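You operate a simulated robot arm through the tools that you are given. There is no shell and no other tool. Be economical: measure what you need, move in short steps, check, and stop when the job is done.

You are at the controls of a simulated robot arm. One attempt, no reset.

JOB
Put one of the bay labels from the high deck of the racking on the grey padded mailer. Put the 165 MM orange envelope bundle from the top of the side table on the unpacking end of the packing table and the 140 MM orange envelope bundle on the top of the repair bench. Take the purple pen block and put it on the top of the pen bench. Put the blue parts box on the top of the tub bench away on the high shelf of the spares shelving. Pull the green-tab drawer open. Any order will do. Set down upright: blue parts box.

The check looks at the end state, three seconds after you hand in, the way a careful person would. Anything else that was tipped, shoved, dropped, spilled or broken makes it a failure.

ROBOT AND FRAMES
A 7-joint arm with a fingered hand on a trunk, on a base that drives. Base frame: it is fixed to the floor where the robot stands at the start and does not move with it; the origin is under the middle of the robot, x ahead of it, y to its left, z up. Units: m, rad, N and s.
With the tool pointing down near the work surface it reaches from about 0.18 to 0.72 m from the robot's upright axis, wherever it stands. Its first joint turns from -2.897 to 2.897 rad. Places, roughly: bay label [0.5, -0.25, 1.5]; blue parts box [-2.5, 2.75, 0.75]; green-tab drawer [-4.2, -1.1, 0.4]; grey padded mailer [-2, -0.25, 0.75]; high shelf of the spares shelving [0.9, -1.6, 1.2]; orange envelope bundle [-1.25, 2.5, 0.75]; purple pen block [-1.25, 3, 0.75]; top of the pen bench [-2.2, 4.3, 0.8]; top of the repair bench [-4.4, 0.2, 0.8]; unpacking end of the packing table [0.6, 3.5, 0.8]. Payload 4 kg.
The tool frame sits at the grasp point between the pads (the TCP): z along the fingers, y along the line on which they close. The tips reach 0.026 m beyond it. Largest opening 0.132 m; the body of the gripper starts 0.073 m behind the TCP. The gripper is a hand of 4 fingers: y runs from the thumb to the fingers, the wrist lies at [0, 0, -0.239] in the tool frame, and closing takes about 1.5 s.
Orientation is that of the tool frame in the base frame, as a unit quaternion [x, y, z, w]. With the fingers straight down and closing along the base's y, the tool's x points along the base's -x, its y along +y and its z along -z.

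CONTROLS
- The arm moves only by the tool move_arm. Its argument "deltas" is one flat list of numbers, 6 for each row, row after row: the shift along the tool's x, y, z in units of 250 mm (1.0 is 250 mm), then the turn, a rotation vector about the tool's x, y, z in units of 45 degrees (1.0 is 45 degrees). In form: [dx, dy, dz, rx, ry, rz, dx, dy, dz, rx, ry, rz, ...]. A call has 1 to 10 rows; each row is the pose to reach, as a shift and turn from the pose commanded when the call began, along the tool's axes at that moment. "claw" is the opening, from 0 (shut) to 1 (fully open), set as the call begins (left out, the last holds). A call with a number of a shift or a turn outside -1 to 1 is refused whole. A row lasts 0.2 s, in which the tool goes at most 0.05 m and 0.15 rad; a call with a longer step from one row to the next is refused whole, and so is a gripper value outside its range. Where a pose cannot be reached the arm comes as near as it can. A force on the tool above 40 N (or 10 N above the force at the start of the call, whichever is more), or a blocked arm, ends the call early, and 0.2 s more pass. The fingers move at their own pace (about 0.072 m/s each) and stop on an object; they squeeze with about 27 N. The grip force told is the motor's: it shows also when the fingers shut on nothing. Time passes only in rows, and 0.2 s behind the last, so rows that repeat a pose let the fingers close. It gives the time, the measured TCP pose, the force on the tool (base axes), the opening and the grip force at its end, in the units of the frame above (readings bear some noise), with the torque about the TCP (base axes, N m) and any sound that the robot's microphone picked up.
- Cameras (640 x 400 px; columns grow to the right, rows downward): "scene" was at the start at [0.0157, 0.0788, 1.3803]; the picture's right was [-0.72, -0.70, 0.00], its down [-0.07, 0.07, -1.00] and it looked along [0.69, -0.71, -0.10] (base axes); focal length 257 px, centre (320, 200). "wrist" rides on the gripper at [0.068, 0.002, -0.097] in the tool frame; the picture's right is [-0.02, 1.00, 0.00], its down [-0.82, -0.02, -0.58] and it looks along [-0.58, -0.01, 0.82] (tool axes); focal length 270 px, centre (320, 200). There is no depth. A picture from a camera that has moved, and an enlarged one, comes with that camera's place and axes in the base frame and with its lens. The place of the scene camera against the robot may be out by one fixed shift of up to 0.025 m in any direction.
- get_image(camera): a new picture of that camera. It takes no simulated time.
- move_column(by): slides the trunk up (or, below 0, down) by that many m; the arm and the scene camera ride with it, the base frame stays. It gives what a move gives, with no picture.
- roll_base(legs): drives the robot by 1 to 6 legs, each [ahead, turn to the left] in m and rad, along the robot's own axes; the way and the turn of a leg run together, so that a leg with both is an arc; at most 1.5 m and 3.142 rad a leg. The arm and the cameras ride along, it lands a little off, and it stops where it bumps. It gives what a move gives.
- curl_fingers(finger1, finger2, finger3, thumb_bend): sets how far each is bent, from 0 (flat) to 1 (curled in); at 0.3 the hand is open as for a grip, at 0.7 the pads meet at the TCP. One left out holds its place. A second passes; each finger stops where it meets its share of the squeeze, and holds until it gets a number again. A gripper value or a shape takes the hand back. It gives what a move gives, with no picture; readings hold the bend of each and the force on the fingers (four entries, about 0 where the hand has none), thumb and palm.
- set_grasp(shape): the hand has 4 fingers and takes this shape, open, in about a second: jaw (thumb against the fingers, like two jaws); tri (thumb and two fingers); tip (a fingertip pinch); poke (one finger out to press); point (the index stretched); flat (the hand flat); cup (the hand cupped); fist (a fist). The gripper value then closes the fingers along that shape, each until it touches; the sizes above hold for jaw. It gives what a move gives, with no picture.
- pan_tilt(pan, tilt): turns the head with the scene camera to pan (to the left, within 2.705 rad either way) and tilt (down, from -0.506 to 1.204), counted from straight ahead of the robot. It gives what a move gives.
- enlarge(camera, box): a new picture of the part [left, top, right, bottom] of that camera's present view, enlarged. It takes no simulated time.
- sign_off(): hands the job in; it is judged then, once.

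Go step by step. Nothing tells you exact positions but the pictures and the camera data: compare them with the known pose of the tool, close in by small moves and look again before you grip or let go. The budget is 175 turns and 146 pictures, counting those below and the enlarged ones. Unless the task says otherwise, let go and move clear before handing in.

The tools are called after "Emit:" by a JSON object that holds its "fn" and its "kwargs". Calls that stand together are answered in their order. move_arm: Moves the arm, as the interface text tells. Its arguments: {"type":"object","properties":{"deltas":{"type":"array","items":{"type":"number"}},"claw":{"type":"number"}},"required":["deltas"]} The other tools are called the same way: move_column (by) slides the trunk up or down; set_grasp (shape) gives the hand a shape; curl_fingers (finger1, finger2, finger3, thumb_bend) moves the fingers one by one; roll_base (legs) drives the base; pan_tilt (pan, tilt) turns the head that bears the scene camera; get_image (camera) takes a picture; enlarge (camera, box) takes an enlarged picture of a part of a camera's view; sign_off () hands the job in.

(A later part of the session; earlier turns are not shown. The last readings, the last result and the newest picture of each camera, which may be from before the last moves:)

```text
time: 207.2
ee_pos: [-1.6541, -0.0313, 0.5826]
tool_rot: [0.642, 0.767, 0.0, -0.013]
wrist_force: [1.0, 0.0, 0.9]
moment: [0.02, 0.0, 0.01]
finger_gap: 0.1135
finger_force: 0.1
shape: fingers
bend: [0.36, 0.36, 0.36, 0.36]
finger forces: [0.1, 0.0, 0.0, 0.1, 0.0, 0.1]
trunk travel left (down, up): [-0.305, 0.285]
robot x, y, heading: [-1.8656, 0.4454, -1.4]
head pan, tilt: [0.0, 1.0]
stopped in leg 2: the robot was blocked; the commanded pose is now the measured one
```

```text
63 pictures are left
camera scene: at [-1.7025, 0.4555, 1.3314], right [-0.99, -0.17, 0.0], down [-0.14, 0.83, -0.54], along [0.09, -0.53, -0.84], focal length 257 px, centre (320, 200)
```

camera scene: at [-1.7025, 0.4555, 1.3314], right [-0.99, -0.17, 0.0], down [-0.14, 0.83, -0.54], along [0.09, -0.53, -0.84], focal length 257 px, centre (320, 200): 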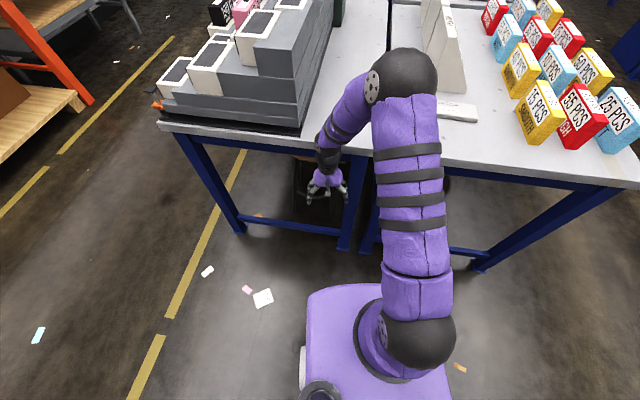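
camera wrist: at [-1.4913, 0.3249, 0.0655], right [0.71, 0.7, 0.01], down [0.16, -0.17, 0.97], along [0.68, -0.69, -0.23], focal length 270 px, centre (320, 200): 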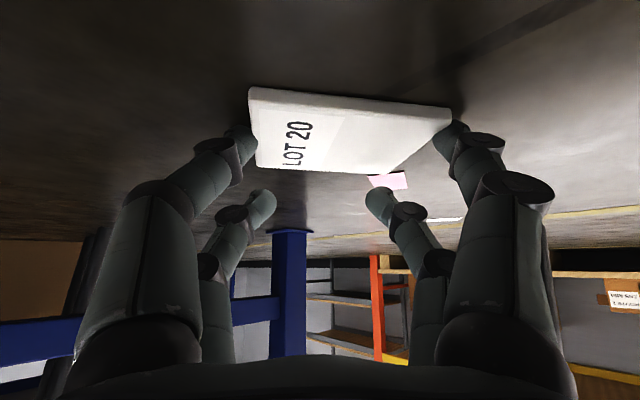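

The forearm touched the table edge and the base stopped. I back off, raise the arm, and redo the approach.

Emit:
{"fn": "roll_base", "kwargs": {"legs": [[-0.12, 0]]}}

Emit:
{"fn": "move_column", "kwargs": {"by": 0.28}}

Emit:
{"fn": "move_arm", "kwargs": {"deltas": [0, 0, -0.15, 0, 0, 0, 0, 0, -0.3, 0, 0, 0, 0, 0, -0.45, 0, 0, 0, 0, 0, -0.6, 0, 0, 0, 0, 0, -0.72, 0, 0, 0]}}

Emit:
{"fn": "roll_base", "kwargs": {"legs": [[0.2, 0], [0, 1.4]]}}

Emit:
{"fn": "pan_tilt", "kwargs": {"pan": -0.9, "tilt": 0.9}}

Emit:
{"fn": "get_image", "kwargs": {"camera": "scene"}}

```text
time: 208.5
ee_pos: [-1.676, 0.0857, 0.5826]
tool_rot: [0.644, 0.765, 0.001, -0.014]
wrist_force: [0.4, 0.1, 1.0]
moment: [0.0, -0.03, 0.01]
finger_gap: 0.1134
finger_force: 0.1
shape: fingers
bend: [0.36, 0.36, 0.36, 0.36]
finger forces: [0.1, 0.0, 0.0, 0.1, 0.1, 0.0]
trunk travel left (down, up): [-0.305, 0.285]
robot x, y, heading: [-1.8844, 0.5695, -1.4]
head pan, tilt: [0.0, 1.0]
```

```text
time: 211.3
ee_pos: [-1.6764, 0.0867, 0.8615]
tool_rot: [0.644, 0.765, 0.002, -0.014]
wrist_force: [-0.5, -0.2, 0.1]
moment: [-0.02, -0.01, 0.01]
finger_gap: 0.1135
finger_force: 0.1
shape: fingers
bend: [0.36, 0.36, 0.36, 0.36]
finger forces: [0.0, 0.0, 0.0, 0.0, 0.0, 0.0]
trunk travel left (down, up): [-0.585, 0.005]
robot x, y, heading: [-1.8894, 0.5669, -1.4]
head pan, tilt: [0.0, 1.0]
```

```text
time: 212.5
ee_pos: [-1.6721, 0.0845, 1.0414]
tool_rot: [0.643, 0.766, 0.001, -0.013]
wrist_force: [-0.1, 0.5, -0.5]
moment: [0.02, -0.03, -0.02]
finger_gap: 0.1135
finger_force: 0.1
shape: fingers
bend: [0.36, 0.36, 0.36, 0.36]
finger forces: [0.0, 0.0, 0.0, 0.0, 0.0, 0.0]
trunk travel left (down, up): [-0.585, 0.005]
robot x, y, heading: [-1.8834, 0.5649, -1.404]
head pan, tilt: [0.0, 1.0]
```

```text
time: 217.6
ee_pos: [-1.3455, 0.5107, 1.041]
tool_rot: [-0.018, 1.0, -0.008, -0.011]
wrist_force: [-0.4, -0.4, 0.6]
moment: [0.02, 0.0, 0.01]
finger_gap: 0.1132
finger_force: 0.0
shape: fingers
bend: [0.36, 0.36, 0.36, 0.36]
finger forces: [0.0, 0.1, 0.0, 0.0, 0.0, 0.1]
trunk travel left (down, up): [-0.585, 0.005]
robot x, y, heading: [-1.8488, 0.3609, 0.037]
head pan, tilt: [0.0, 1.0]
```

```text
time: 218.8
ee_pos: [-1.3459, 0.5109, 1.0422]
tool_rot: [-0.019, 1.0, -0.008, -0.011]
wrist_force: [0.1, 0.8, -0.3]
moment: [0.01, 0.01, 0.0]
finger_gap: 0.113
finger_force: 0.1
shape: fingers
bend: [0.36, 0.36, 0.36, 0.36]
finger forces: [0.0, 0.1, 0.0, 0.1, 0.1, 0.1]
trunk travel left (down, up): [-0.585, 0.005]
robot x, y, heading: [-1.8525, 0.3647, 0.035]
head pan, tilt: [-0.901, 0.901]
```

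```text
62 pictures are left
camera scene: at [-1.8566, 0.4484, 1.619], right [-0.76, -0.65, 0.0], down [-0.51, 0.6, -0.62], along [0.4, -0.47, -0.78], focal length 257 px, centre (320, 200)
```

scene: 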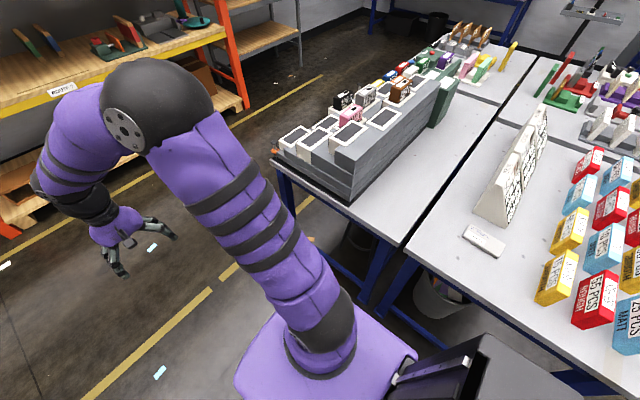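

Both card and mailer are in reach now (mailer ≈ (-2.01, -0.286)). I move over the card and lower.

Emit:
{"fn": "move_arm", "kwargs": {"deltas": [0.028, -0.106, 0, 0, 0, 0, 0.057, -0.212, 0, 0, 0, 0, 0.085, -0.318, 0, 0, 0, 0, 0.114, -0.424, 0, 0, 0, 0, 0.142, -0.53, 0, 0, 0, 0]}}

Emit:
{"fn": "move_arm", "kwargs": {"deltas": [0.028, -0.106, 0, 0, 0, 0, 0.057, -0.212, 0, 0, 0, 0, 0.085, -0.318, 0, 0, 0, 0, 0.114, -0.424, 0, 0, 0, 0, 0.142, -0.53, 0, 0, 0, 0]}}

Emit:
{"fn": "move_column", "kwargs": {"by": -0.3}}

Emit:
{"fn": "move_column", "kwargs": {"by": -0.28}}

Emit:
{"fn": "get_image", "kwargs": {"camera": "wrist"}}

```text
time: 220.0
ee_pos: [-1.379, 0.377, 1.0456]
tool_rot: [-0.018, 1.0, -0.008, -0.011]
wrist_force: [-0.4, -0.4, -0.3]
moment: [0.04, -0.02, 0.05]
finger_gap: 0.1133
finger_force: 0.0
shape: fingers
bend: [0.36, 0.36, 0.36, 0.36]
finger forces: [0.0, 0.0, 0.0, 0.0, 0.1, 0.1]
trunk travel left (down, up): [-0.585, 0.005]
robot x, y, heading: [-1.8518, 0.3644, 0.034]
head pan, tilt: [-0.901, 0.901]
```

```text
time: 221.2
ee_pos: [-1.4072, 0.2444, 1.0474]
tool_rot: [-0.02, 1.0, -0.008, -0.011]
wrist_force: [0.1, 0.0, -0.6]
moment: [0.01, 0.0, -0.01]
finger_gap: 0.1138
finger_force: 0.1
shape: fingers
bend: [0.36, 0.36, 0.36, 0.36]
finger forces: [0.0, 0.1, 0.0, 0.0, 0.0, 0.1]
trunk travel left (down, up): [-0.585, 0.005]
robot x, y, heading: [-1.8556, 0.3638, 0.036]
head pan, tilt: [-0.901, 0.901]
```

```text
time: 224.2
ee_pos: [-1.4077, 0.2442, 0.7477]
tool_rot: [-0.018, 1.0, -0.008, -0.012]
wrist_force: [0.0, -0.4, 0.1]
moment: [0.01, 0.01, 0.03]
finger_gap: 0.1135
finger_force: 0.0
shape: fingers
bend: [0.36, 0.36, 0.36, 0.36]
finger forces: [0.0, 0.0, 0.1, 0.0, 0.0, 0.0]
trunk travel left (down, up): [-0.285, 0.305]
robot x, y, heading: [-1.8513, 0.3621, 0.035]
head pan, tilt: [-0.901, 0.901]
```

```text
time: 227.1
ee_pos: [-1.4069, 0.243, 0.4668]
tool_rot: [-0.018, 1.0, -0.009, -0.011]
wrist_force: [0.2, -0.1, 0.3]
moment: [0.0, -0.03, -0.02]
finger_gap: 0.1136
finger_force: 0.0
shape: fingers
bend: [0.36, 0.36, 0.36, 0.36]
finger forces: [0.0, 0.0, 0.0, 0.1, 0.0, 0.1]
trunk travel left (down, up): [-0.005, 0.585]
robot x, y, heading: [-1.851, 0.3618, 0.036]
head pan, tilt: [-0.901, 0.901]
```

```text
61 pictures are left
camera wrist: at [-1.4736, 0.2459, 0.5659], right [-0.01, 1.0, -0.02], down [0.83, 0.02, 0.56], along [0.56, -0.01, -0.83], focal length 270 px, centre (320, 200)
```

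wrist: 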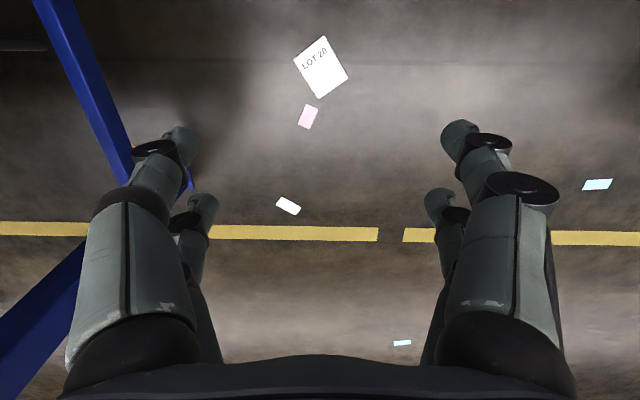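

Card at (-1.396, 0.238), short side at 2.16 rad. I level the hand, align and descend to 13 cm.

Emit:
{"fn": "curl_fingers", "kwargs": {"finger1": 0.445, "finger2": 0.445, "finger3": 0.445, "thumb_bend": 0.445}}

Emit:
{"fn": "move_arm", "kwargs": {"deltas": [-0.011, -0.005, 0.18, -0.005, -0.007, 0, -0.022, -0.01, 0.36, -0.01, -0.014, 0, -0.033, -0.015, 0.54, -0.015, -0.021, 0, -0.044, -0.02, 0.72, -0.02, -0.029, 0, -0.044, -0.02, 0.8, -0.02, -0.029, 0]}}

Emit:
{"fn": "move_arm", "kwargs": {"deltas": [0, 0, 0.14, 0, 0, -0.18, 0, 0, 0.28, 0, 0, -0.37, 0, 0, 0.42, 0, 0, -0.55, 0, 0, 0.55, 0, 0, -0.739, 0, 0, 0.55, 0, 0, -0.739]}}

Emit:
{"fn": "get_image", "kwargs": {"camera": "wrist"}}

```text
time: 228.1
ee_pos: [-1.4081, 0.2438, 0.4675]
tool_rot: [-0.019, 1.0, -0.008, -0.011]
wrist_force: [-0.5, 0.1, 0.8]
moment: [-0.03, -0.01, 0.03]
finger_gap: 0.0869
finger_force: 0.1
shape: fingers
bend: [0.44, 0.44, 0.44, 0.44]
finger forces: [0.1, 0.0, 0.0, 0.0, 0.0, 0.1]
trunk travel left (down, up): [-0.005, 0.585]
robot x, y, heading: [-1.8527, 0.3651, 0.04]
head pan, tilt: [-0.901, 0.901]
```

```text
time: 229.3
ee_pos: [-1.4002, 0.2378, 0.2644]
tool_rot: [-0.018, 1.0, -0.001, 0.0]
wrist_force: [0.4, -0.1, -0.7]
moment: [0.0, 0.02, -0.06]
finger_gap: 0.0868
finger_force: 0.0
shape: fingers
bend: [0.44, 0.44, 0.44, 0.44]
finger forces: [0.0, 0.0, 0.1, 0.1, 0.0, 0.0]
trunk travel left (down, up): [-0.005, 0.585]
robot x, y, heading: [-1.8502, 0.365, 0.036]
head pan, tilt: [-0.901, 0.901]
```

```text
time: 230.5
ee_pos: [-1.4008, 0.2347, 0.128]
tool_rot: [-0.304, 0.953, -0.001, 0.001]
wrist_force: [-0.1, 0.9, -0.3]
moment: [-0.03, 0.01, -0.02]
finger_gap: 0.0868
finger_force: 0.1
shape: fingers
bend: [0.44, 0.44, 0.44, 0.44]
finger forces: [0.1, 0.0, 0.0, 0.1, 0.0, 0.1]
trunk travel left (down, up): [-0.005, 0.585]
robot x, y, heading: [-1.8468, 0.366, 0.036]
head pan, tilt: [-0.901, 0.901]
```

```text
60 pictures are left
camera wrist: at [-1.4577, 0.1983, 0.2253], right [-0.56, 0.83, 0.0], down [0.68, 0.46, 0.58], along [0.48, 0.32, -0.82], focal length 270 px, centre (320, 200)
```

wrist: 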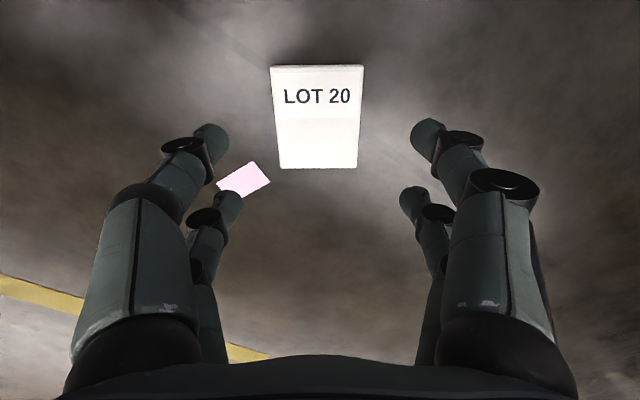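

Aligned. I shift 8 mm, go down to the height that worked, and close with the curl posture.

Emit:
{"fn": "move_arm", "kwargs": {"deltas": [-0.034, -0.006, 0.15, 0, 0, 0, -0.034, -0.006, 0.28, 0, 0, 0, -0.034, -0.006, 0.35, 0, 0, 0, -0.034, -0.006, 0.37, 0, 0, 0, -0.034, -0.006, 0.382, 0, 0, 0, -0.034, -0.006, 0.382, 0, 0, 0]}}

Emit:
{"fn": "curl_fingers", "kwargs": {"finger1": 0.62, "finger2": 0.62, "finger3": 0.62, "thumb_bend": 0.62}}

Emit:
{"fn": "get_image", "kwargs": {"camera": "wrist"}}

```text
time: 231.9
ee_pos: [-1.3917, 0.2388, 0.0324]
tool_rot: [-0.304, 0.953, 0.0, -0.001]
wrist_force: [-0.8, 0.0, 0.1]
moment: [0.0, 0.0, -0.01]
finger_gap: 0.0869
finger_force: 0.0
shape: fingers
bend: [0.44, 0.44, 0.44, 0.44]
finger forces: [0.1, 0.0, 0.0, 0.0, 0.1, 0.0]
trunk travel left (down, up): [-0.005, 0.585]
robot x, y, heading: [-1.8503, 0.3634, 0.033]
head pan, tilt: [-0.901, 0.901]
```

```text
time: 232.9
ee_pos: [-1.3926, 0.24, 0.0325]
tool_rot: [-0.304, 0.953, 0.0, 0.0]
wrist_force: [-0.2, -0.8, 1.0]
moment: [-0.02, 0.01, 0.0]
finger_gap: 0.0652
finger_force: 18.3
shape: fingers
bend: [0.49, 0.49, 0.51, 0.56]
finger forces: [8.8, 8.8, 7.3, 0.0, 11.1, 0.0]
trunk travel left (down, up): [-0.005, 0.585]
robot x, y, heading: [-1.849, 0.3614, 0.033]
head pan, tilt: [-0.901, 0.901]
```

```text
59 pictures are left
camera wrist: at [-1.4484, 0.202, 0.1296], right [-0.56, 0.83, 0.0], down [0.68, 0.46, 0.58], along [0.48, 0.32, -0.82], focal length 270 px, centre (320, 200)
```

wrist: 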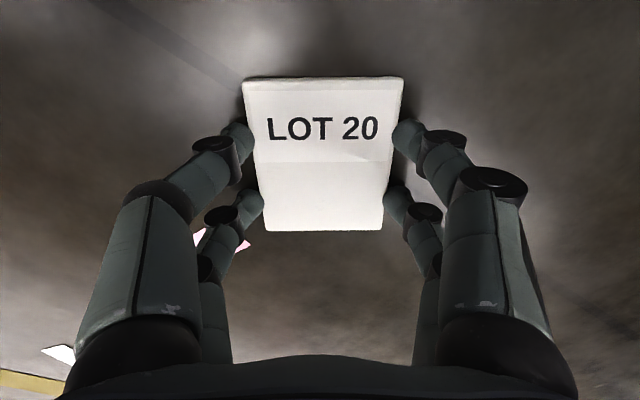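

Firm on all four contacts. I lift as before.

Emit:
{"fn": "move_arm", "kwargs": {"deltas": [0, 0, -0.01, 0, 0, 0, 0, 0, -0.03, 0, 0, 0, 0, 0, -0.08, 0, 0, 0, 0, 0, -0.18, 0, 0, 0, 0, 0, -0.3, 0, 0, 0, 0, 0, -0.42, 0, 0, 0, 0, 0, -0.54, 0, 0, 0, 0, 0, -0.66, 0, 0, 0, 0, 0, -0.78, 0, 0, 0, 0, 0, -0.9, 0, 0, 0]}}

Emit:
{"fn": "move_arm", "kwargs": {"deltas": [0, 0, -0.1, 0, 0, 0, 0, 0, -0.2, 0, 0, 0, 0, 0, -0.3, 0, 0, 0, 0, 0, -0.4, 0, 0, 0, 0, 0, -0.5, 0, 0, 0, 0, 0, -0.6, 0, 0, 0, 0, 0, -0.7, 0, 0, 0, 0, 0, -0.8, 0, 0, 0, 0, 0, -0.9, 0, 0, 0, 0, 0, -1, 0, 0, 0]}}

Emit:
{"fn": "move_column", "kwargs": {"by": 0.4}}

Emit:
{"fn": "move_column", "kwargs": {"by": 0.1}}

```text
time: 235.1
ee_pos: [-1.3936, 0.2406, 0.2618]
tool_rot: [-0.305, 0.952, 0.0, 0.0]
wrist_force: [0.1, -0.5, 0.2]
moment: [-0.01, 0.04, 0.01]
finger_gap: 0.0654
finger_force: 17.5
shape: fingers
bend: [0.49, 0.49, 0.51, 0.56]
finger forces: [8.5, 8.6, 7.1, 0.0, 10.6, 0.0]
trunk travel left (down, up): [-0.005, 0.585]
robot x, y, heading: [-1.8514, 0.3643, 0.035]
head pan, tilt: [-0.901, 0.901]
```

```text
time: 237.3
ee_pos: [-1.3949, 0.2416, 0.5095]
tool_rot: [-0.305, 0.953, 0.0, 0.0]
wrist_force: [-0.2, 0.3, -0.4]
moment: [0.0, -0.01, -0.04]
finger_gap: 0.0653
finger_force: 16.6
shape: fingers
bend: [0.49, 0.49, 0.51, 0.56]
finger forces: [8.1, 8.4, 6.7, 0.0, 10.1, 0.1]
trunk travel left (down, up): [-0.005, 0.585]
robot x, y, heading: [-1.8499, 0.3631, 0.034]
head pan, tilt: [-0.901, 0.901]
```

```text
time: 241.1
ee_pos: [-1.3943, 0.2408, 0.91]
tool_rot: [-0.304, 0.953, 0.0, 0.0]
wrist_force: [1.1, -0.5, -0.4]
moment: [-0.05, -0.01, 0.0]
finger_gap: 0.065
finger_force: 17.1
shape: fingers
bend: [0.49, 0.49, 0.51, 0.56]
finger forces: [8.1, 8.4, 6.8, 0.1, 10.0, 0.0]
trunk travel left (down, up): [-0.405, 0.185]
robot x, y, heading: [-1.8502, 0.3633, 0.036]
head pan, tilt: [-0.901, 0.901]
```

```text
time: 242.4
ee_pos: [-1.3944, 0.2409, 1.0091]
tool_rot: [-0.303, 0.953, 0.0, 0.001]
wrist_force: [0.5, -0.8, 0.1]
moment: [-0.01, 0.0, 0.0]
finger_gap: 0.0651
finger_force: 16.8
shape: fingers
bend: [0.49, 0.49, 0.51, 0.56]
finger forces: [8.0, 8.3, 6.7, 0.1, 10.1, 0.0]
trunk travel left (down, up): [-0.505, 0.085]
robot x, y, heading: [-1.8515, 0.3657, 0.033]
head pan, tilt: [-0.901, 0.901]
```

Holding well at 1.0 m height. I swing slowly toward the mailer around the robot's right side, staying clear of the tiered unit.

Emit:
{"fn": "move_arm", "kwargs": {"deltas": [0.04, -0.005, 0, 0, 0, 0, 0.12, -0.015, 0, 0, 0, 0, 0.22, -0.027, 0, 0, 0, 0, 0.33, -0.04, 0, 0, 0, 0, 0.44, -0.054, 0, 0, 0, 0, 0.56, -0.07, 0, 0, 0, 0, 0.68, -0.084, 0, 0, 0, 0, 0.79, -0.097, 0, 0, 0, 0, 0.89, -0.11, 0, 0, 0, 0, 0.944, -0.116, 0, 0, 0, 0]}}

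Emit:
{"fn": "move_arm", "kwargs": {"deltas": [0.03, 0.002, 0, 0, 0, 0.05, 0.1, 0.006, 0, 0, 0, 0.15, 0.2, 0.013, 0, 0, 0, 0.26, 0.3, 0.02, 0, 0, 0, 0.38, 0.41, 0.027, 0, 0, 0, 0.5, 0.52, 0.035, 0, 0, 0, 0.62, 0.63, 0.042, 0, 0, 0, 0.74, 0.72, 0.048, 0, 0, 0, 0.85, 0.8, 0.054, 0, 0, 0, 0.95, 0.842, 0.057, 0, 0, 0, 1]}}

Emit:
{"fn": "pan_tilt", "kwargs": {"pan": -1.6, "tilt": 0.9}}

Emit:
{"fn": "get_image", "kwargs": {"camera": "scene"}}

```text
time: 244.6
ee_pos: [-1.5705, 0.0802, 1.0106]
tool_rot: [-0.304, 0.953, 0.001, 0.0]
wrist_force: [-0.1, -0.3, -0.4]
moment: [0.0, 0.02, -0.03]
finger_gap: 0.0647
finger_force: 16.2
shape: fingers
bend: [0.49, 0.49, 0.51, 0.56]
finger forces: [8.0, 8.3, 6.7, 0.1, 10.0, 0.0]
trunk travel left (down, up): [-0.505, 0.085]
robot x, y, heading: [-1.8507, 0.3661, 0.035]
head pan, tilt: [-0.901, 0.901]
```

```text
time: 246.8
ee_pos: [-1.7494, -0.0302, 1.0092]
tool_rot: [0.085, 0.996, 0.001, 0.0]
wrist_force: [0.3, -0.6, -0.6]
moment: [0.01, -0.03, 0.01]
finger_gap: 0.0645
finger_force: 15.9
shape: fingers
bend: [0.49, 0.49, 0.51, 0.56]
finger forces: [7.7, 8.2, 6.6, 0.0, 9.6, 0.1]
trunk travel left (down, up): [-0.505, 0.085]
robot x, y, heading: [-1.8483, 0.3599, 0.04]
head pan, tilt: [-0.901, 0.901]
```

```text
time: 247.9
ee_pos: [-1.7493, -0.029, 1.009]
tool_rot: [0.083, 0.997, 0.0, 0.0]
wrist_force: [-0.3, 0.2, -1.1]
moment: [0.01, -0.02, 0.03]
finger_gap: 0.0647
finger_force: 16.1
shape: fingers
bend: [0.49, 0.49, 0.51, 0.56]
finger forces: [7.8, 8.2, 6.5, 0.0, 9.5, 0.1]
trunk travel left (down, up): [-0.505, 0.085]
robot x, y, heading: [-1.853, 0.3647, 0.035]
head pan, tilt: [-1.6, 0.901]
```

```text
58 pictures are left
camera scene: at [-1.9053, 0.4302, 1.5391], right [-1.0, -0.01, 0.0], down [0.0, 0.78, -0.62], along [0.0, -0.62, -0.78], focal length 257 px, centre (320, 200)
```

scene: 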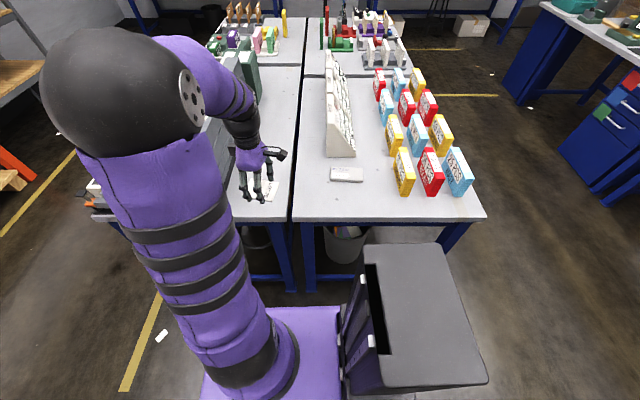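

The mailer is at (-2.012, -0.285), about 127 by 76 mm, long side along x — as the card is oriented. I move over it slowly.

Emit:
{"fn": "move_arm", "kwargs": {"deltas": [0.02, -0.03, 0, 0, 0, 0, 0.07, -0.09, 0, 0, 0, 0, 0.13, -0.17, 0, 0, 0, 0, 0.19, -0.25, 0, 0, 0, 0, 0.25, -0.33, 0, 0, 0, 0, 0.31, -0.41, 0, 0, 0, 0, 0.37, -0.49, 0, 0, 0, 0, 0.43, -0.57, 0, 0, 0, 0, 0.48, -0.63, 0, 0, 0, 0, 0.502, -0.656, 0, 0, 0, 0]}}

Emit:
{"fn": "move_arm", "kwargs": {"deltas": [0.02, -0.03, 0, 0, 0, 0, 0.06, -0.09, 0, 0, 0, 0, 0.12, -0.17, 0, 0, 0, 0, 0.18, -0.25, 0, 0, 0, 0, 0.24, -0.33, 0, 0, 0, 0, 0.3, -0.41, 0, 0, 0, 0, 0.34, -0.47, 0, 0, 0, 0, 0.371, -0.508, 0, 0, 0, 0, 0.371, -0.508, 0, 0, 0, 0]}}

Emit:
{"fn": "get_image", "kwargs": {"camera": "wrist"}}

Emit:
{"fn": "enlarge", "kwargs": {"camera": "scene", "box": [250, 80, 450, 220]}}

```text
time: 250.1
ee_pos: [-1.9013, -0.1711, 1.0083]
tool_rot: [0.084, 0.996, -0.001, 0.001]
wrist_force: [-0.6, 0.3, 0.5]
moment: [0.0, -0.01, -0.03]
finger_gap: 0.0643
finger_force: 14.9
shape: fingers
bend: [0.49, 0.49, 0.51, 0.56]
finger forces: [7.2, 7.8, 6.2, 0.0, 9.1, 0.0]
trunk travel left (down, up): [-0.505, 0.085]
robot x, y, heading: [-1.8526, 0.3623, 0.038]
head pan, tilt: [-1.6, 0.901]
```

```text
time: 252.1
ee_pos: [-2.0044, -0.2695, 1.0063]
tool_rot: [0.082, 0.997, -0.001, 0.0]
wrist_force: [0.4, -0.3, -0.8]
moment: [0.05, -0.01, 0.01]
finger_gap: 0.0301
finger_force: 0.1
shape: fingers
bend: [0.59, 0.59, 0.61, 0.62]
finger forces: [0.0, 0.0, 0.1, 0.1, 0.0, 0.1]
out of reach, approached as far as the arm can: row 7, 8, 9
trunk travel left (down, up): [-0.505, 0.085]
robot x, y, heading: [-1.8504, 0.3618, 0.029]
head pan, tilt: [-1.6, 0.901]
```

```text
57 pictures are left
camera wrist: at [-2.0719, -0.2553, 1.103], right [0.19, 0.98, 0.0], down [0.8, -0.15, 0.58], along [0.57, -0.11, -0.82], focal length 270 px, centre (320, 200)
```

wrist: 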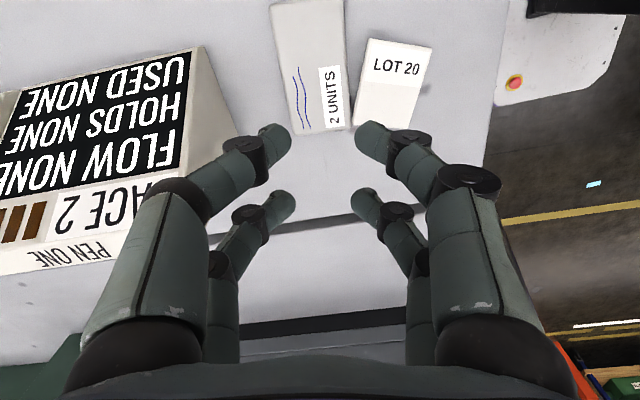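

```text
2.86 times, centred on (350, 150) of scene
camera zoom: at [-1.9056, 0.4301, 1.5391], right [-1.0, 0.0, 0.0], down [0.0, 0.78, -0.62], along [0.0, -0.62, -0.78], focal length 734 px, centre (234, 343)
```

zoom: 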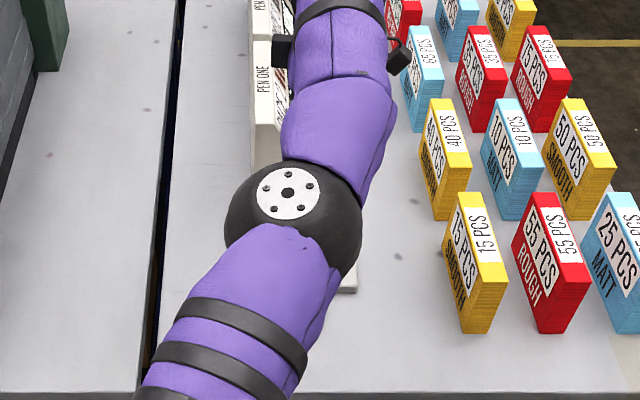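

It slid off again, but onto the table right beside the mailer — fine. I shift the base 17 cm for better reach and prepare to re-grip it there.

Emit:
{"fn": "move_column", "kwargs": {"by": 0.08}}

Emit:
{"fn": "curl_fingers", "kwargs": {"finger1": 0.445, "finger2": 0.445, "finger3": 0.445, "thumb_bend": 0.445}}

Emit:
{"fn": "roll_base", "kwargs": {"legs": [[-0.17, 0]]}}

Emit:
{"fn": "move_arm", "kwargs": {"deltas": [-0.137, 0.086, 0, 0, 0, 0.03, -0.274, 0.172, 0, 0, 0, 0.06, -0.412, 0.258, 0, 0, 0, 0.09, -0.55, 0.344, 0, 0, 0, 0.12, -0.686, 0.43, 0, 0, 0, 0.158, -0.686, 0.43, 0.15, 0, 0, 0.158, -0.686, 0.43, 0.31, 0, 0, 0.158, -0.686, 0.43, 0.47, 0, 0, 0.158, -0.686, 0.43, 0.6, 0, 0, 0.158, -0.686, 0.43, 0.628, 0, 0, 0.158]}}

Emit:
{"fn": "get_image", "kwargs": {"camera": "wrist"}}

```text
time: 253.3
ee_pos: [-2.0055, -0.2695, 1.0866]
tool_rot: [0.082, 0.997, -0.002, -0.001]
wrist_force: [0.2, -0.2, -0.2]
moment: [-0.01, 0.0, 0.02]
finger_gap: 0.0303
finger_force: 0.0
shape: fingers
bend: [0.59, 0.59, 0.61, 0.62]
finger forces: [0.1, 0.0, 0.0, 0.0, 0.0, 0.0]
trunk travel left (down, up): [-0.585, 0.005]
robot x, y, heading: [-1.8521, 0.3641, 0.04]
head pan, tilt: [-1.6, 0.901]
```

```text
time: 254.3
ee_pos: [-2.0046, -0.2696, 1.0869]
tool_rot: [0.083, 0.997, -0.001, 0.0]
wrist_force: [-0.7, -1.0, -0.3]
moment: [0.01, 0.01, -0.03]
finger_gap: 0.0856
finger_force: 0.1
shape: fingers
bend: [0.44, 0.44, 0.44, 0.44]
finger forces: [0.0, 0.1, 0.0, 0.0, 0.0, 0.0]
trunk travel left (down, up): [-0.585, 0.005]
robot x, y, heading: [-1.8495, 0.3629, 0.039]
head pan, tilt: [-1.6, 0.901]
```

```text
time: 255.7
ee_pos: [-2.1808, -0.2743, 1.0861]
tool_rot: [0.084, 0.996, -0.001, 0.0]
wrist_force: [0.3, 0.0, -0.7]
moment: [0.01, 0.01, 0.0]
finger_gap: 0.0858
finger_force: 0.0
shape: fingers
bend: [0.44, 0.44, 0.44, 0.44]
finger forces: [0.0, 0.1, 0.0, 0.0, 0.1, 0.1]
trunk travel left (down, up): [-0.585, 0.005]
robot x, y, heading: [-2.0238, 0.3591, 0.026]
head pan, tilt: [-1.6, 0.901]
```

```text
time: 257.9
ee_pos: [-1.9925, -0.1992, 0.9283]
tool_rot: [0.145, 0.989, 0.0, 0.0]
wrist_force: [0.1, -0.1, 0.1]
moment: [-0.02, 0.01, -0.01]
finger_gap: 0.0858
finger_force: 0.1
shape: fingers
bend: [0.44, 0.44, 0.44, 0.44]
finger forces: [0.1, 0.1, 0.0, 0.0, 0.0, 0.0]
trunk travel left (down, up): [-0.585, 0.005]
robot x, y, heading: [-2.0217, 0.3542, 0.03]
head pan, tilt: [-1.6, 0.901]
```

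```text
55 pictures are left
camera wrist: at [-2.0577, -0.1748, 1.0243], right [0.31, 0.95, 0.0], down [0.78, -0.25, 0.58], along [0.55, -0.18, -0.82], focal length 270 px, centre (320, 200)
```

wrist: 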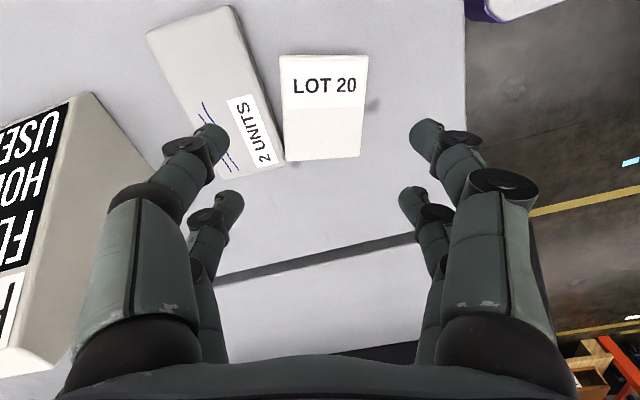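

The mailer touches one side of the card, so I'll grip it by its free ends instead: turn the hand 90°, open to ~10 cm.

Emit:
{"fn": "move_arm", "kwargs": {"deltas": [0, 0, 0, 0, 0, 0.17, 0, 0, 0, 0, 0, 0.34, 0, 0, 0, 0, 0, 0.51, 0, 0, 0, 0, 0, 0.68, 0, 0, 0, 0, 0, 0.85, 0, 0, 0, 0, 0, 1]}}

Emit:
{"fn": "move_arm", "kwargs": {"deltas": [0, 0, 0, 0, 0, 0.17, 0, 0, 0, 0, 0, 0.34, 0, 0, 0, 0, 0, 0.51, 0, 0, 0, 0, 0, 0.68, 0, 0, 0, 0, 0, 0.85, 0, 0, 0, 0, 0, 1]}}

Emit:
{"fn": "curl_fingers", "kwargs": {"finger1": 0.385, "finger2": 0.385, "finger3": 0.385, "thumb_bend": 0.385}}

Emit:
{"fn": "move_arm", "kwargs": {"deltas": [0.011, 0.008, 0.1, 0, 0, 0.04, 0.022, 0.016, 0.2, 0, 0, 0.04, 0.022, 0.016, 0.2, 0, 0, 0.04]}}

Emit:
{"fn": "get_image", "kwargs": {"camera": "wrist"}}

```text
time: 259.3
ee_pos: [-1.9925, -0.1984, 0.9292]
tool_rot: [0.514, 0.858, -0.001, 0.0]
wrist_force: [-0.8, -0.9, 0.6]
moment: [0.01, -0.01, 0.05]
finger_gap: 0.0859
finger_force: 0.1
shape: fingers
bend: [0.44, 0.44, 0.44, 0.44]
finger forces: [0.1, 0.0, 0.0, 0.0, 0.0, 0.0]
trunk travel left (down, up): [-0.585, 0.005]
robot x, y, heading: [-2.0274, 0.3578, 0.028]
head pan, tilt: [-1.6, 0.901]
```

```text
time: 260.7
ee_pos: [-1.9918, -0.1978, 0.9289]
tool_rot: [0.803, 0.596, -0.002, 0.001]
wrist_force: [0.1, -0.8, 0.1]
moment: [0.0, -0.01, -0.02]
finger_gap: 0.086
finger_force: 0.0
shape: fingers
bend: [0.44, 0.44, 0.44, 0.44]
finger forces: [0.0, 0.0, 0.1, 0.0, 0.0, 0.1]
trunk travel left (down, up): [-0.585, 0.005]
robot x, y, heading: [-2.0239, 0.357, 0.022]
head pan, tilt: [-1.6, 0.901]
```

```text
time: 261.7
ee_pos: [-1.9919, -0.1985, 0.9297]
tool_rot: [0.802, 0.597, 0.0, 0.0]
wrist_force: [0.4, -0.8, 0.2]
moment: [-0.02, -0.01, 0.0]
finger_gap: 0.1061
finger_force: 0.1
shape: fingers
bend: [0.38, 0.38, 0.38, 0.38]
finger forces: [0.1, 0.0, 0.0, 0.0, 0.0, 0.0]
trunk travel left (down, up): [-0.585, 0.005]
robot x, y, heading: [-2.0236, 0.3556, 0.029]
head pan, tilt: [-1.6, 0.901]
```

```text
time: 262.5
ee_pos: [-1.9866, -0.1937, 0.8787]
tool_rot: [0.812, 0.583, -0.001, 0.0]
wrist_force: [0.1, 0.0, 0.0]
moment: [0.0, -0.03, 0.0]
finger_gap: 0.1062
finger_force: 0.1
shape: fingers
bend: [0.38, 0.38, 0.38, 0.38]
finger forces: [0.0, 0.0, 0.0, 0.0, 0.1, 0.0]
trunk travel left (down, up): [-0.585, 0.005]
robot x, y, heading: [-2.021, 0.3628, 0.029]
head pan, tilt: [-1.6, 0.901]
```

```text
54 pictures are left
camera wrist: at [-1.962, -0.1278, 0.9752], right [0.94, -0.34, 0.0], down [-0.28, -0.77, 0.58], along [-0.2, -0.54, -0.81], focal length 270 px, centre (320, 200)
```

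wrist: 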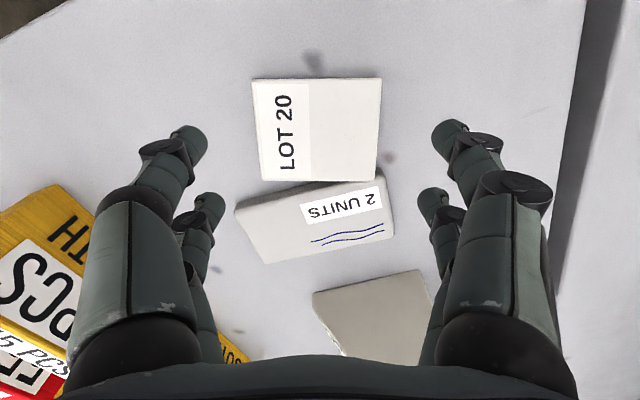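

Well centred; both ends are free. I shift 7 mm and go down to the table, then close.

Emit:
{"fn": "move_arm", "kwargs": {"deltas": [-0.03, -0.004, 0.1, 0, 0, 0, -0.03, -0.004, 0.2, 0, 0, 0, -0.03, -0.004, 0.235, 0, 0, 0, -0.03, -0.004, 0.25, 0, 0, 0, -0.03, -0.004, 0.259, 0, 0, 0, -0.03, -0.004, 0.264, 0, 0, 0]}}

Emit:
{"fn": "curl_fingers", "kwargs": {"finger1": 0.6, "finger2": 0.6, "finger3": 0.6, "thumb_bend": 0.6}}

Emit:
{"fn": "get_image", "kwargs": {"camera": "wrist"}}

```text
time: 263.9
ee_pos: [-1.99, -0.2007, 0.8126]
tool_rot: [0.812, 0.584, -0.001, 0.001]
wrist_force: [0.1, -0.6, -0.4]
moment: [0.01, -0.01, 0.0]
finger_gap: 0.1063
finger_force: 0.1
shape: fingers
bend: [0.38, 0.38, 0.38, 0.38]
finger forces: [0.1, 0.0, 0.0, 0.0, 0.0, 0.0]
trunk travel left (down, up): [-0.585, 0.005]
robot x, y, heading: [-2.0246, 0.3551, 0.031]
head pan, tilt: [-1.6, 0.901]
```

```text
time: 264.9
ee_pos: [-1.9901, -0.2001, 0.8131]
tool_rot: [0.812, 0.584, 0.0, 0.001]
wrist_force: [0.2, 0.8, -0.2]
moment: [0.06, 0.03, 0.03]
finger_gap: 0.0805
finger_force: 20.1
shape: fingers
bend: [0.43, 0.46, 0.48, 0.53]
finger forces: [9.7, 10.0, 7.4, 0.0, 12.5, 0.0]
trunk travel left (down, up): [-0.585, 0.005]
robot x, y, heading: [-2.0208, 0.3608, 0.027]
head pan, tilt: [-1.6, 0.901]
```

```text
53 pictures are left
camera wrist: at [-1.9664, -0.135, 0.9096], right [0.94, -0.34, 0.0], down [-0.28, -0.77, 0.58], along [-0.2, -0.54, -0.81], focal length 270 px, centre (320, 200)
```

wrist: 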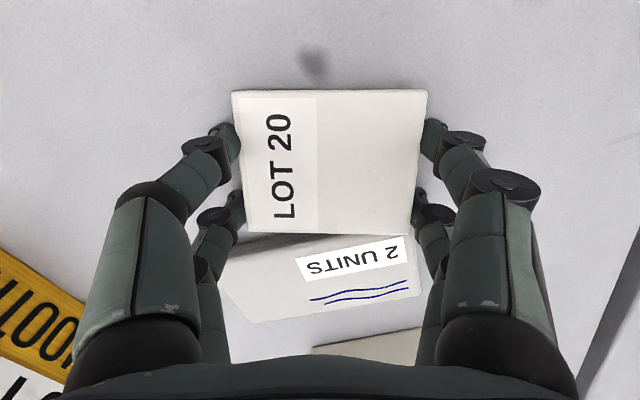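

Gripped by its ends. I lift 3 cm and carry it gently 8 cm onto the mailer.

Emit:
{"fn": "move_arm", "kwargs": {"deltas": [0, 0, -0.02, 0, 0, 0, 0, 0, -0.06, 0, 0, 0, 0, 0, -0.12, 0, 0, 0, -0.03, 0, -0.12, 0, 0, -0.05, -0.08, 0.001, -0.12, 0, 0, -0.1, -0.14, 0.002, -0.12, 0, 0, -0.16, -0.2, 0.003, -0.12, 0, 0, -0.22, -0.26, 0.004, -0.12, 0, 0, -0.28, -0.3, 0.004, -0.12, 0, 0, -0.32, -0.313, 0.004, -0.12, 0, 0, -0.32]}}

Emit:
{"fn": "get_image", "kwargs": {"camera": "wrist"}}

```text
time: 267.1
ee_pos: [-2.0151, -0.2755, 0.8435]
tool_rot: [0.732, 0.681, -0.001, 0.0]
wrist_force: [-0.1, 0.2, -0.3]
moment: [-0.06, 0.02, -0.01]
finger_gap: 0.0806
finger_force: 19.6
shape: fingers
bend: [0.43, 0.46, 0.49, 0.53]
finger forces: [9.7, 9.9, 7.2, 0.0, 12.4, 0.0]
trunk travel left (down, up): [-0.585, 0.005]
robot x, y, heading: [-2.0276, 0.3599, 0.03]
head pan, tilt: [-1.6, 0.901]
```

```text
52 pictures are left
camera wrist: at [-2.0073, -0.2055, 0.9398], right [1.0, -0.1, 0.0], down [-0.08, -0.81, 0.58], along [-0.06, -0.58, -0.82], focal length 270 px, centre (320, 200)
```

wrist: 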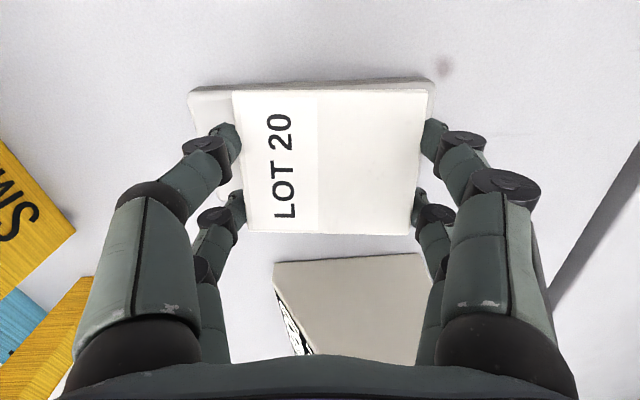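

Over the mailer. I nudge 8 mm to centre, lower to contact and open.

Emit:
{"fn": "move_arm", "kwargs": {"deltas": [0, -0.016, 0, 0, 0, 0, 0, -0.032, 0.02, 0, 0, 0, 0, -0.032, 0.04, 0, 0, 0, 0, -0.032, 0.05, 0, 0, 0, 0, -0.032, 0.06, 0, 0, 0, 0, -0.032, 0.068, 0, 0, 0, 0, -0.032, 0.076, 0, 0, 0]}}

Emit:
{"fn": "curl_fingers", "kwargs": {"finger1": 0.39, "finger2": 0.39, "finger3": 0.39, "thumb_bend": 0.42}}

Emit:
{"fn": "move_arm", "kwargs": {"deltas": [0, 0, -0.05, 0, 0, 0, 0, 0, -0.2, 0, 0, 0, 0, 0, -0.4, 0, 0, 0, 0, 0, -0.6, 0, 0, 0, 0, 0, -0.8, 0, 0, 0, 0, 0, -1, 0, 0, 0]}}

Emit:
{"fn": "get_image", "kwargs": {"camera": "wrist"}}

```text
time: 268.7
ee_pos: [-2.0227, -0.274, 0.8295]
tool_rot: [0.732, 0.682, -0.004, 0.002]
wrist_force: [-1.0, 3.8, 34.6]
moment: [0.33, 0.76, -0.2]
finger_gap: 0.0806
finger_force: 35.0
shape: fingers
bend: [0.43, 0.46, 0.51, 0.54]
finger forces: [14.9, 12.8, 20.5, 0.1, 22.7, 0.1]
trunk travel left (down, up): [-0.585, 0.005]
robot x, y, heading: [-2.0242, 0.3559, 0.03]
head pan, tilt: [-1.6, 0.901]
```

```text
time: 269.7
ee_pos: [-2.022, -0.2735, 0.8293]
tool_rot: [0.732, 0.681, -0.004, 0.003]
wrist_force: [10.2, -0.9, 40.4]
moment: [0.93, 1.72, -0.17]
finger_gap: 0.0895
finger_force: 20.4
shape: fingers
bend: [0.39, 0.39, 0.39, 0.44]
finger forces: [0.0, 0.0, 0.0, 0.0, 40.8, 0.1]
trunk travel left (down, up): [-0.585, 0.005]
robot x, y, heading: [-2.0215, 0.3571, 0.033]
head pan, tilt: [-1.6, 0.901]
```

```text
time: 271.1
ee_pos: [-2.0231, -0.2756, 1.0763]
tool_rot: [0.732, 0.681, -0.001, 0.0]
wrist_force: [-0.1, -0.8, -0.5]
moment: [-0.01, 0.01, 0.01]
finger_gap: 0.0976
finger_force: 0.2
shape: fingers
bend: [0.39, 0.39, 0.39, 0.42]
finger forces: [0.0, 0.0, 0.0, 0.0, 0.0, 0.1]
trunk travel left (down, up): [-0.585, 0.005]
robot x, y, heading: [-2.0228, 0.3558, 0.03]
head pan, tilt: [-1.6, 0.901]
```

```text
51 pictures are left
camera wrist: at [-2.0154, -0.2059, 1.1732], right [1.0, -0.1, 0.0], down [-0.08, -0.81, 0.58], along [-0.06, -0.58, -0.82], focal length 270 px, centre (320, 200)
```

wrist: 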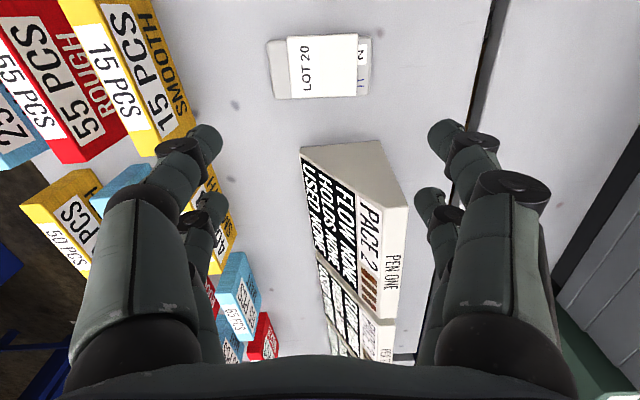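

The label lies on the mailer. Next: retract the arm and drive to the side table with the orange bundles (around (-1.3, 2.4)), approaching from the +x aisle.

Emit:
{"fn": "move_arm", "kwargs": {"deltas": [0.194, 0.026, 0, 0, 0, -0.128, 0.389, 0.052, 0, 0, 0, -0.256, 0.583, 0.078, 0, 0, 0, -0.384, 0.778, 0.104, 0, 0, 0, -0.512, 0.972, 0.13, 0, 0, 0, -0.64], "claw": 1}}

Emit:
{"fn": "move_arm", "kwargs": {"deltas": [0.014, 0.19, 0, 0, 0, -0.128, 0.028, 0.38, 0, 0, 0, -0.256, 0.042, 0.57, 0, 0, 0, -0.384, 0.056, 0.76, 0, 0, 0, -0.512, 0.07, 0.95, 0, 0, 0, -0.64]}}

Emit:
{"fn": "roll_base", "kwargs": {"legs": [[1.3, 0], [0, 1.54], [1.02, 0], [1.02, 0], [0, 1.571]]}}

Emit:
{"fn": "pan_tilt", "kwargs": {"pan": 0, "tilt": 0.75}}

Emit:
{"fn": "get_image", "kwargs": {"camera": "scene"}}

```text
time: 272.3
ee_pos: [-1.9769, -0.0327, 1.075]
tool_rot: [0.539, 0.842, -0.002, 0.001]
wrist_force: [0.5, 0.0, -0.1]
moment: [-0.04, 0.02, 0.05]
finger_gap: 0.1321
finger_force: 0.1
shape: jaw
bend: [0.3, 0.3, 0.3, 0.3]
finger forces: [0.0, 0.1, 0.0, 0.0, 0.0, 0.0]
trunk travel left (down, up): [-0.585, 0.005]
robot x, y, heading: [-2.0226, 0.3559, 0.031]
head pan, tilt: [-1.6, 0.901]
```

```text
time: 273.5
ee_pos: [-1.7629, 0.083, 1.0771]
tool_rot: [0.313, 0.95, -0.002, -0.001]
wrist_force: [0.2, -0.2, -0.3]
moment: [-0.01, -0.01, 0.0]
finger_gap: 0.1318
finger_force: 0.1
shape: jaw
bend: [0.3, 0.3, 0.3, 0.3]
finger forces: [0.0, 0.0, 0.1, 0.0, 0.1, 0.0]
trunk travel left (down, up): [-0.585, 0.005]
robot x, y, heading: [-2.0239, 0.3568, 0.031]
head pan, tilt: [-1.6, 0.901]
```

```text
time: 297.5
ee_pos: [-0.9483, 2.7205, 1.0776]
tool_rot: [0.942, -0.335, 0.001, -0.001]
wrist_force: [0.1, 0.5, 0.2]
moment: [0.01, 0.01, -0.01]
finger_gap: 0.132
finger_force: 0.0
shape: jaw
bend: [0.3, 0.3, 0.3, 0.3]
finger forces: [0.0, 0.0, 0.0, 0.0, 0.0, 0.0]
trunk travel left (down, up): [-0.585, 0.005]
robot x, y, heading: [-0.7049, 2.4348, 3.127]
head pan, tilt: [-1.6, 0.901]
```

```text
time: 299.1
ee_pos: [-0.947, 2.7217, 1.0751]
tool_rot: [0.942, -0.335, 0.0, 0.0]
wrist_force: [-1.4, -0.4, -0.6]
moment: [-0.02, -0.02, -0.02]
finger_gap: 0.1319
finger_force: 0.0
shape: jaw
bend: [0.3, 0.3, 0.3, 0.3]
finger forces: [0.0, 0.0, 0.0, 0.0, 0.0, 0.0]
trunk travel left (down, up): [-0.585, 0.005]
robot x, y, heading: [-0.7038, 2.4365, 3.127]
head pan, tilt: [0.0, 0.75]
```

```text
50 pictures are left
camera scene: at [-0.7152, 2.2727, 1.631], right [0.02, 1.0, 0.0], down [0.68, -0.01, -0.73], along [-0.73, 0.01, -0.68], focal length 257 px, centre (320, 200)
```

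scene: 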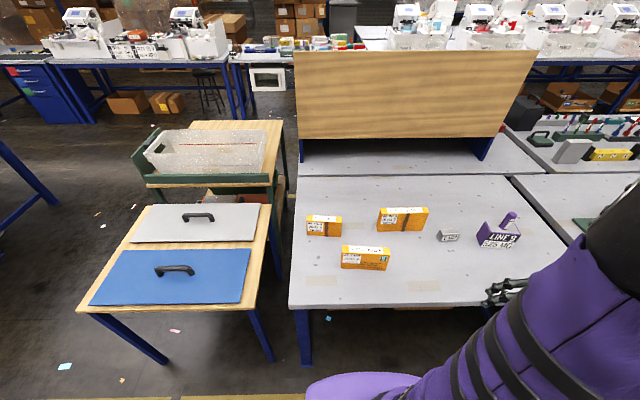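

The three orange bundles and the purple block are on the side table. I read their labels.

Emit:
{"fn": "enlarge", "kwargs": {"camera": "scene", "box": [290, 190, 450, 290]}}

Emit:
{"fn": "enlarge", "kwargs": {"camera": "scene", "box": [420, 180, 560, 267]}}

```text
4.00 times, centred on (370, 240) of scene
camera zoom: at [-0.7152, 2.2727, 1.631], right [0.02, 1.0, 0.0], down [0.68, -0.01, -0.73], along [-0.73, 0.01, -0.68], focal length 1027 px, centre (120, 40)
```

zoom: 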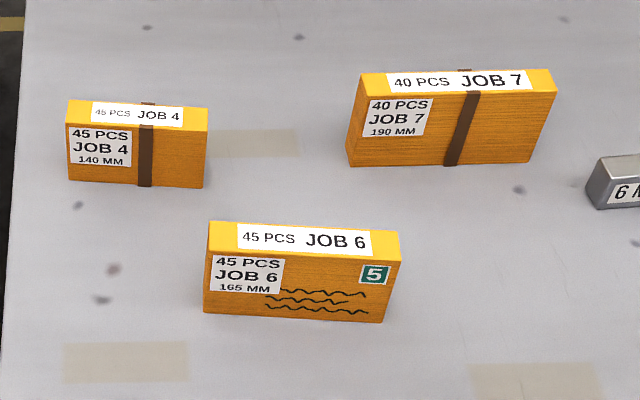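

```text
4.57 times, centred on (490, 224) of scene
camera zoom: at [-0.7152, 2.2727, 1.631], right [0.02, 1.0, 0.0], down [0.68, -0.01, -0.73], along [-0.73, 0.01, -0.68], focal length 1174 px, centre (-457, 93)
```

zoom: 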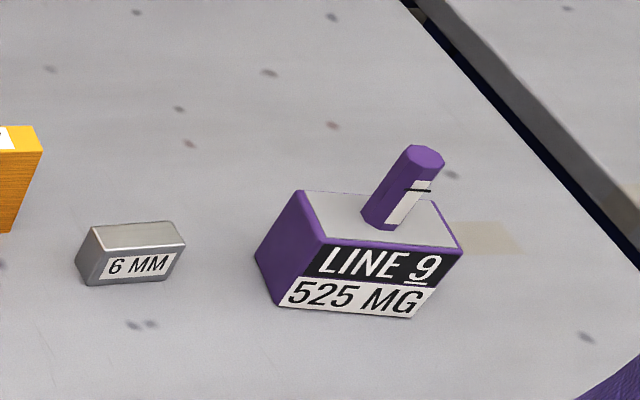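

JOB 6 is the 165 MM one at about (-1.248, 2.442), JOB 4 the 140 MM one at (-1.407, 2.30). I move over JOB 6 with the fingers closing across its thickness.

Emit:
{"fn": "move_arm", "kwargs": {"deltas": [-0.022, 0.163, 0, 0, 0, 0.12, -0.044, 0.325, 0, 0, 0, 0.24, -0.066, 0.488, 0, 0, 0, 0.36, -0.088, 0.65, 0, 0, 0, 0.48, -0.11, 0.813, 0, 0, 0, 0.6]}}

Emit:
{"fn": "move_arm", "kwargs": {"deltas": [0.054, 0.156, 0, 0, 0, 0.127, 0.107, 0.311, 0, 0, 0, 0.254, 0.161, 0.467, 0, 0, 0, 0.382, 0.214, 0.622, 0, 0, 0, 0.509, 0.268, 0.778, 0, 0, 0, 0.636, 0.268, 0.778, 0, 0, 0, 0.636]}}

Emit:
{"fn": "get_image", "kwargs": {"camera": "wrist"}}

```text
time: 300.4
ee_pos: [-1.101, 2.5806, 1.0735]
tool_rot: [0.838, -0.546, 0.001, -0.002]
wrist_force: [0.7, 0.4, 0.1]
moment: [0.0, -0.04, 0.02]
finger_gap: 0.1317
finger_force: 0.0
shape: jaw
bend: [0.3, 0.3, 0.3, 0.3]
finger forces: [0.1, 0.0, 0.0, 0.0, 0.1, 0.1]
trunk travel left (down, up): [-0.585, 0.005]
robot x, y, heading: [-0.703, 2.4358, 3.126]
head pan, tilt: [0.0, 0.75]
```

```text
time: 301.8
ee_pos: [-1.2502, 2.4418, 1.0802]
tool_rot: [-0.676, 0.737, 0.0, 0.002]
wrist_force: [1.1, -0.8, -0.1]
moment: [-0.04, -0.02, 0.02]
finger_gap: 0.1319
finger_force: 0.0
shape: jaw
bend: [0.3, 0.3, 0.3, 0.3]
finger forces: [0.0, 0.0, 0.0, 0.1, 0.1, 0.0]
trunk travel left (down, up): [-0.585, 0.005]
robot x, y, heading: [-0.7015, 2.4326, 3.129]
head pan, tilt: [0.0, 0.75]
```

```text
47 pictures are left
camera wrist: at [-1.2575, 2.3754, 1.1761], right [-0.99, 0.11, 0.0], down [0.09, 0.81, 0.58], along [0.06, 0.58, -0.81], focal length 270 px, centre (320, 200)
```

wrist: 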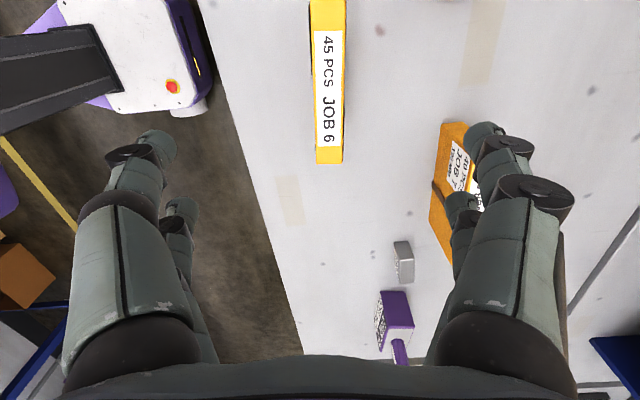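

Aligned over JOB 6 to within 1 cm. I correct, descend and grip.

Emit:
{"fn": "move_arm", "kwargs": {"deltas": [-0.03, 0.036, 0.14, 0, 0, 0, -0.03, 0.036, 0.3, 0, 0, 0, -0.03, 0.036, 0.46, 0, 0, 0, -0.03, 0.036, 0.62, 0, 0, 0, -0.03, 0.036, 0.78, 0, 0, 0, -0.03, 0.036, 0.9, 0, 0, 0, -0.03, 0.036, 0.98, 0, 0, 0, -0.03, 0.036, 0.98, 0, 0, 0]}}

Emit:
{"fn": "move_arm", "kwargs": {"deltas": [0, 0, 0, 0, 0, 0, 0, 0, 0, 0, 0, 0, 0, 0, 0, 0, 0, 0, 0, 0, 0, 0, 0, 0, 0, 0, 0, 0, 0, 0, 0, 0, 0, 0, 0, 0, 0, 0, 0, 0, 0, 0], "claw": 0}}

Emit:
{"fn": "get_image", "kwargs": {"camera": "wrist"}}

```text
time: 303.6
ee_pos: [-1.2576, 2.4519, 0.8303]
tool_rot: [-0.677, 0.736, 0.001, 0.001]
wrist_force: [0.8, -0.3, 0.1]
moment: [-0.01, 0.0, 0.03]
finger_gap: 0.1317
finger_force: 0.1
shape: jaw
bend: [0.3, 0.3, 0.3, 0.3]
finger forces: [0.0, 0.0, 0.1, 0.1, 0.1, 0.0]
trunk travel left (down, up): [-0.585, 0.005]
robot x, y, heading: [-0.706, 2.4339, 3.126]
head pan, tilt: [0.0, 0.75]
```

```text
time: 305.1
ee_pos: [-1.258, 2.451, 0.8288]
tool_rot: [-0.677, 0.736, -0.001, 0.001]
wrist_force: [0.3, 0.4, -0.6]
moment: [-0.02, 0.0, 0.02]
finger_gap: 0.026
finger_force: 27.0
shape: jaw
bend: [0.73, 0.73, 0.73, 0.7]
finger forces: [24.3, 24.3, 24.2, 0.1, 24.6, 0.0]
trunk travel left (down, up): [-0.585, 0.005]
robot x, y, heading: [-0.704, 2.4314, 3.126]
head pan, tilt: [0.0, 0.75]
```

```text
46 pictures are left
camera wrist: at [-1.2655, 2.3843, 0.9264], right [-0.99, 0.11, 0.0], down [0.09, 0.81, 0.58], along [0.06, 0.58, -0.81], focal length 270 px, centre (320, 200)
```

wrist: 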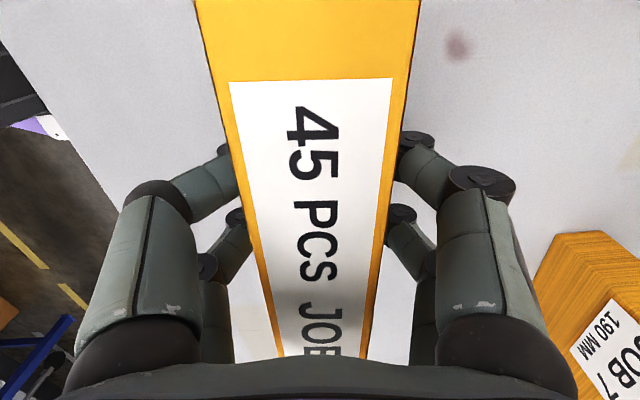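

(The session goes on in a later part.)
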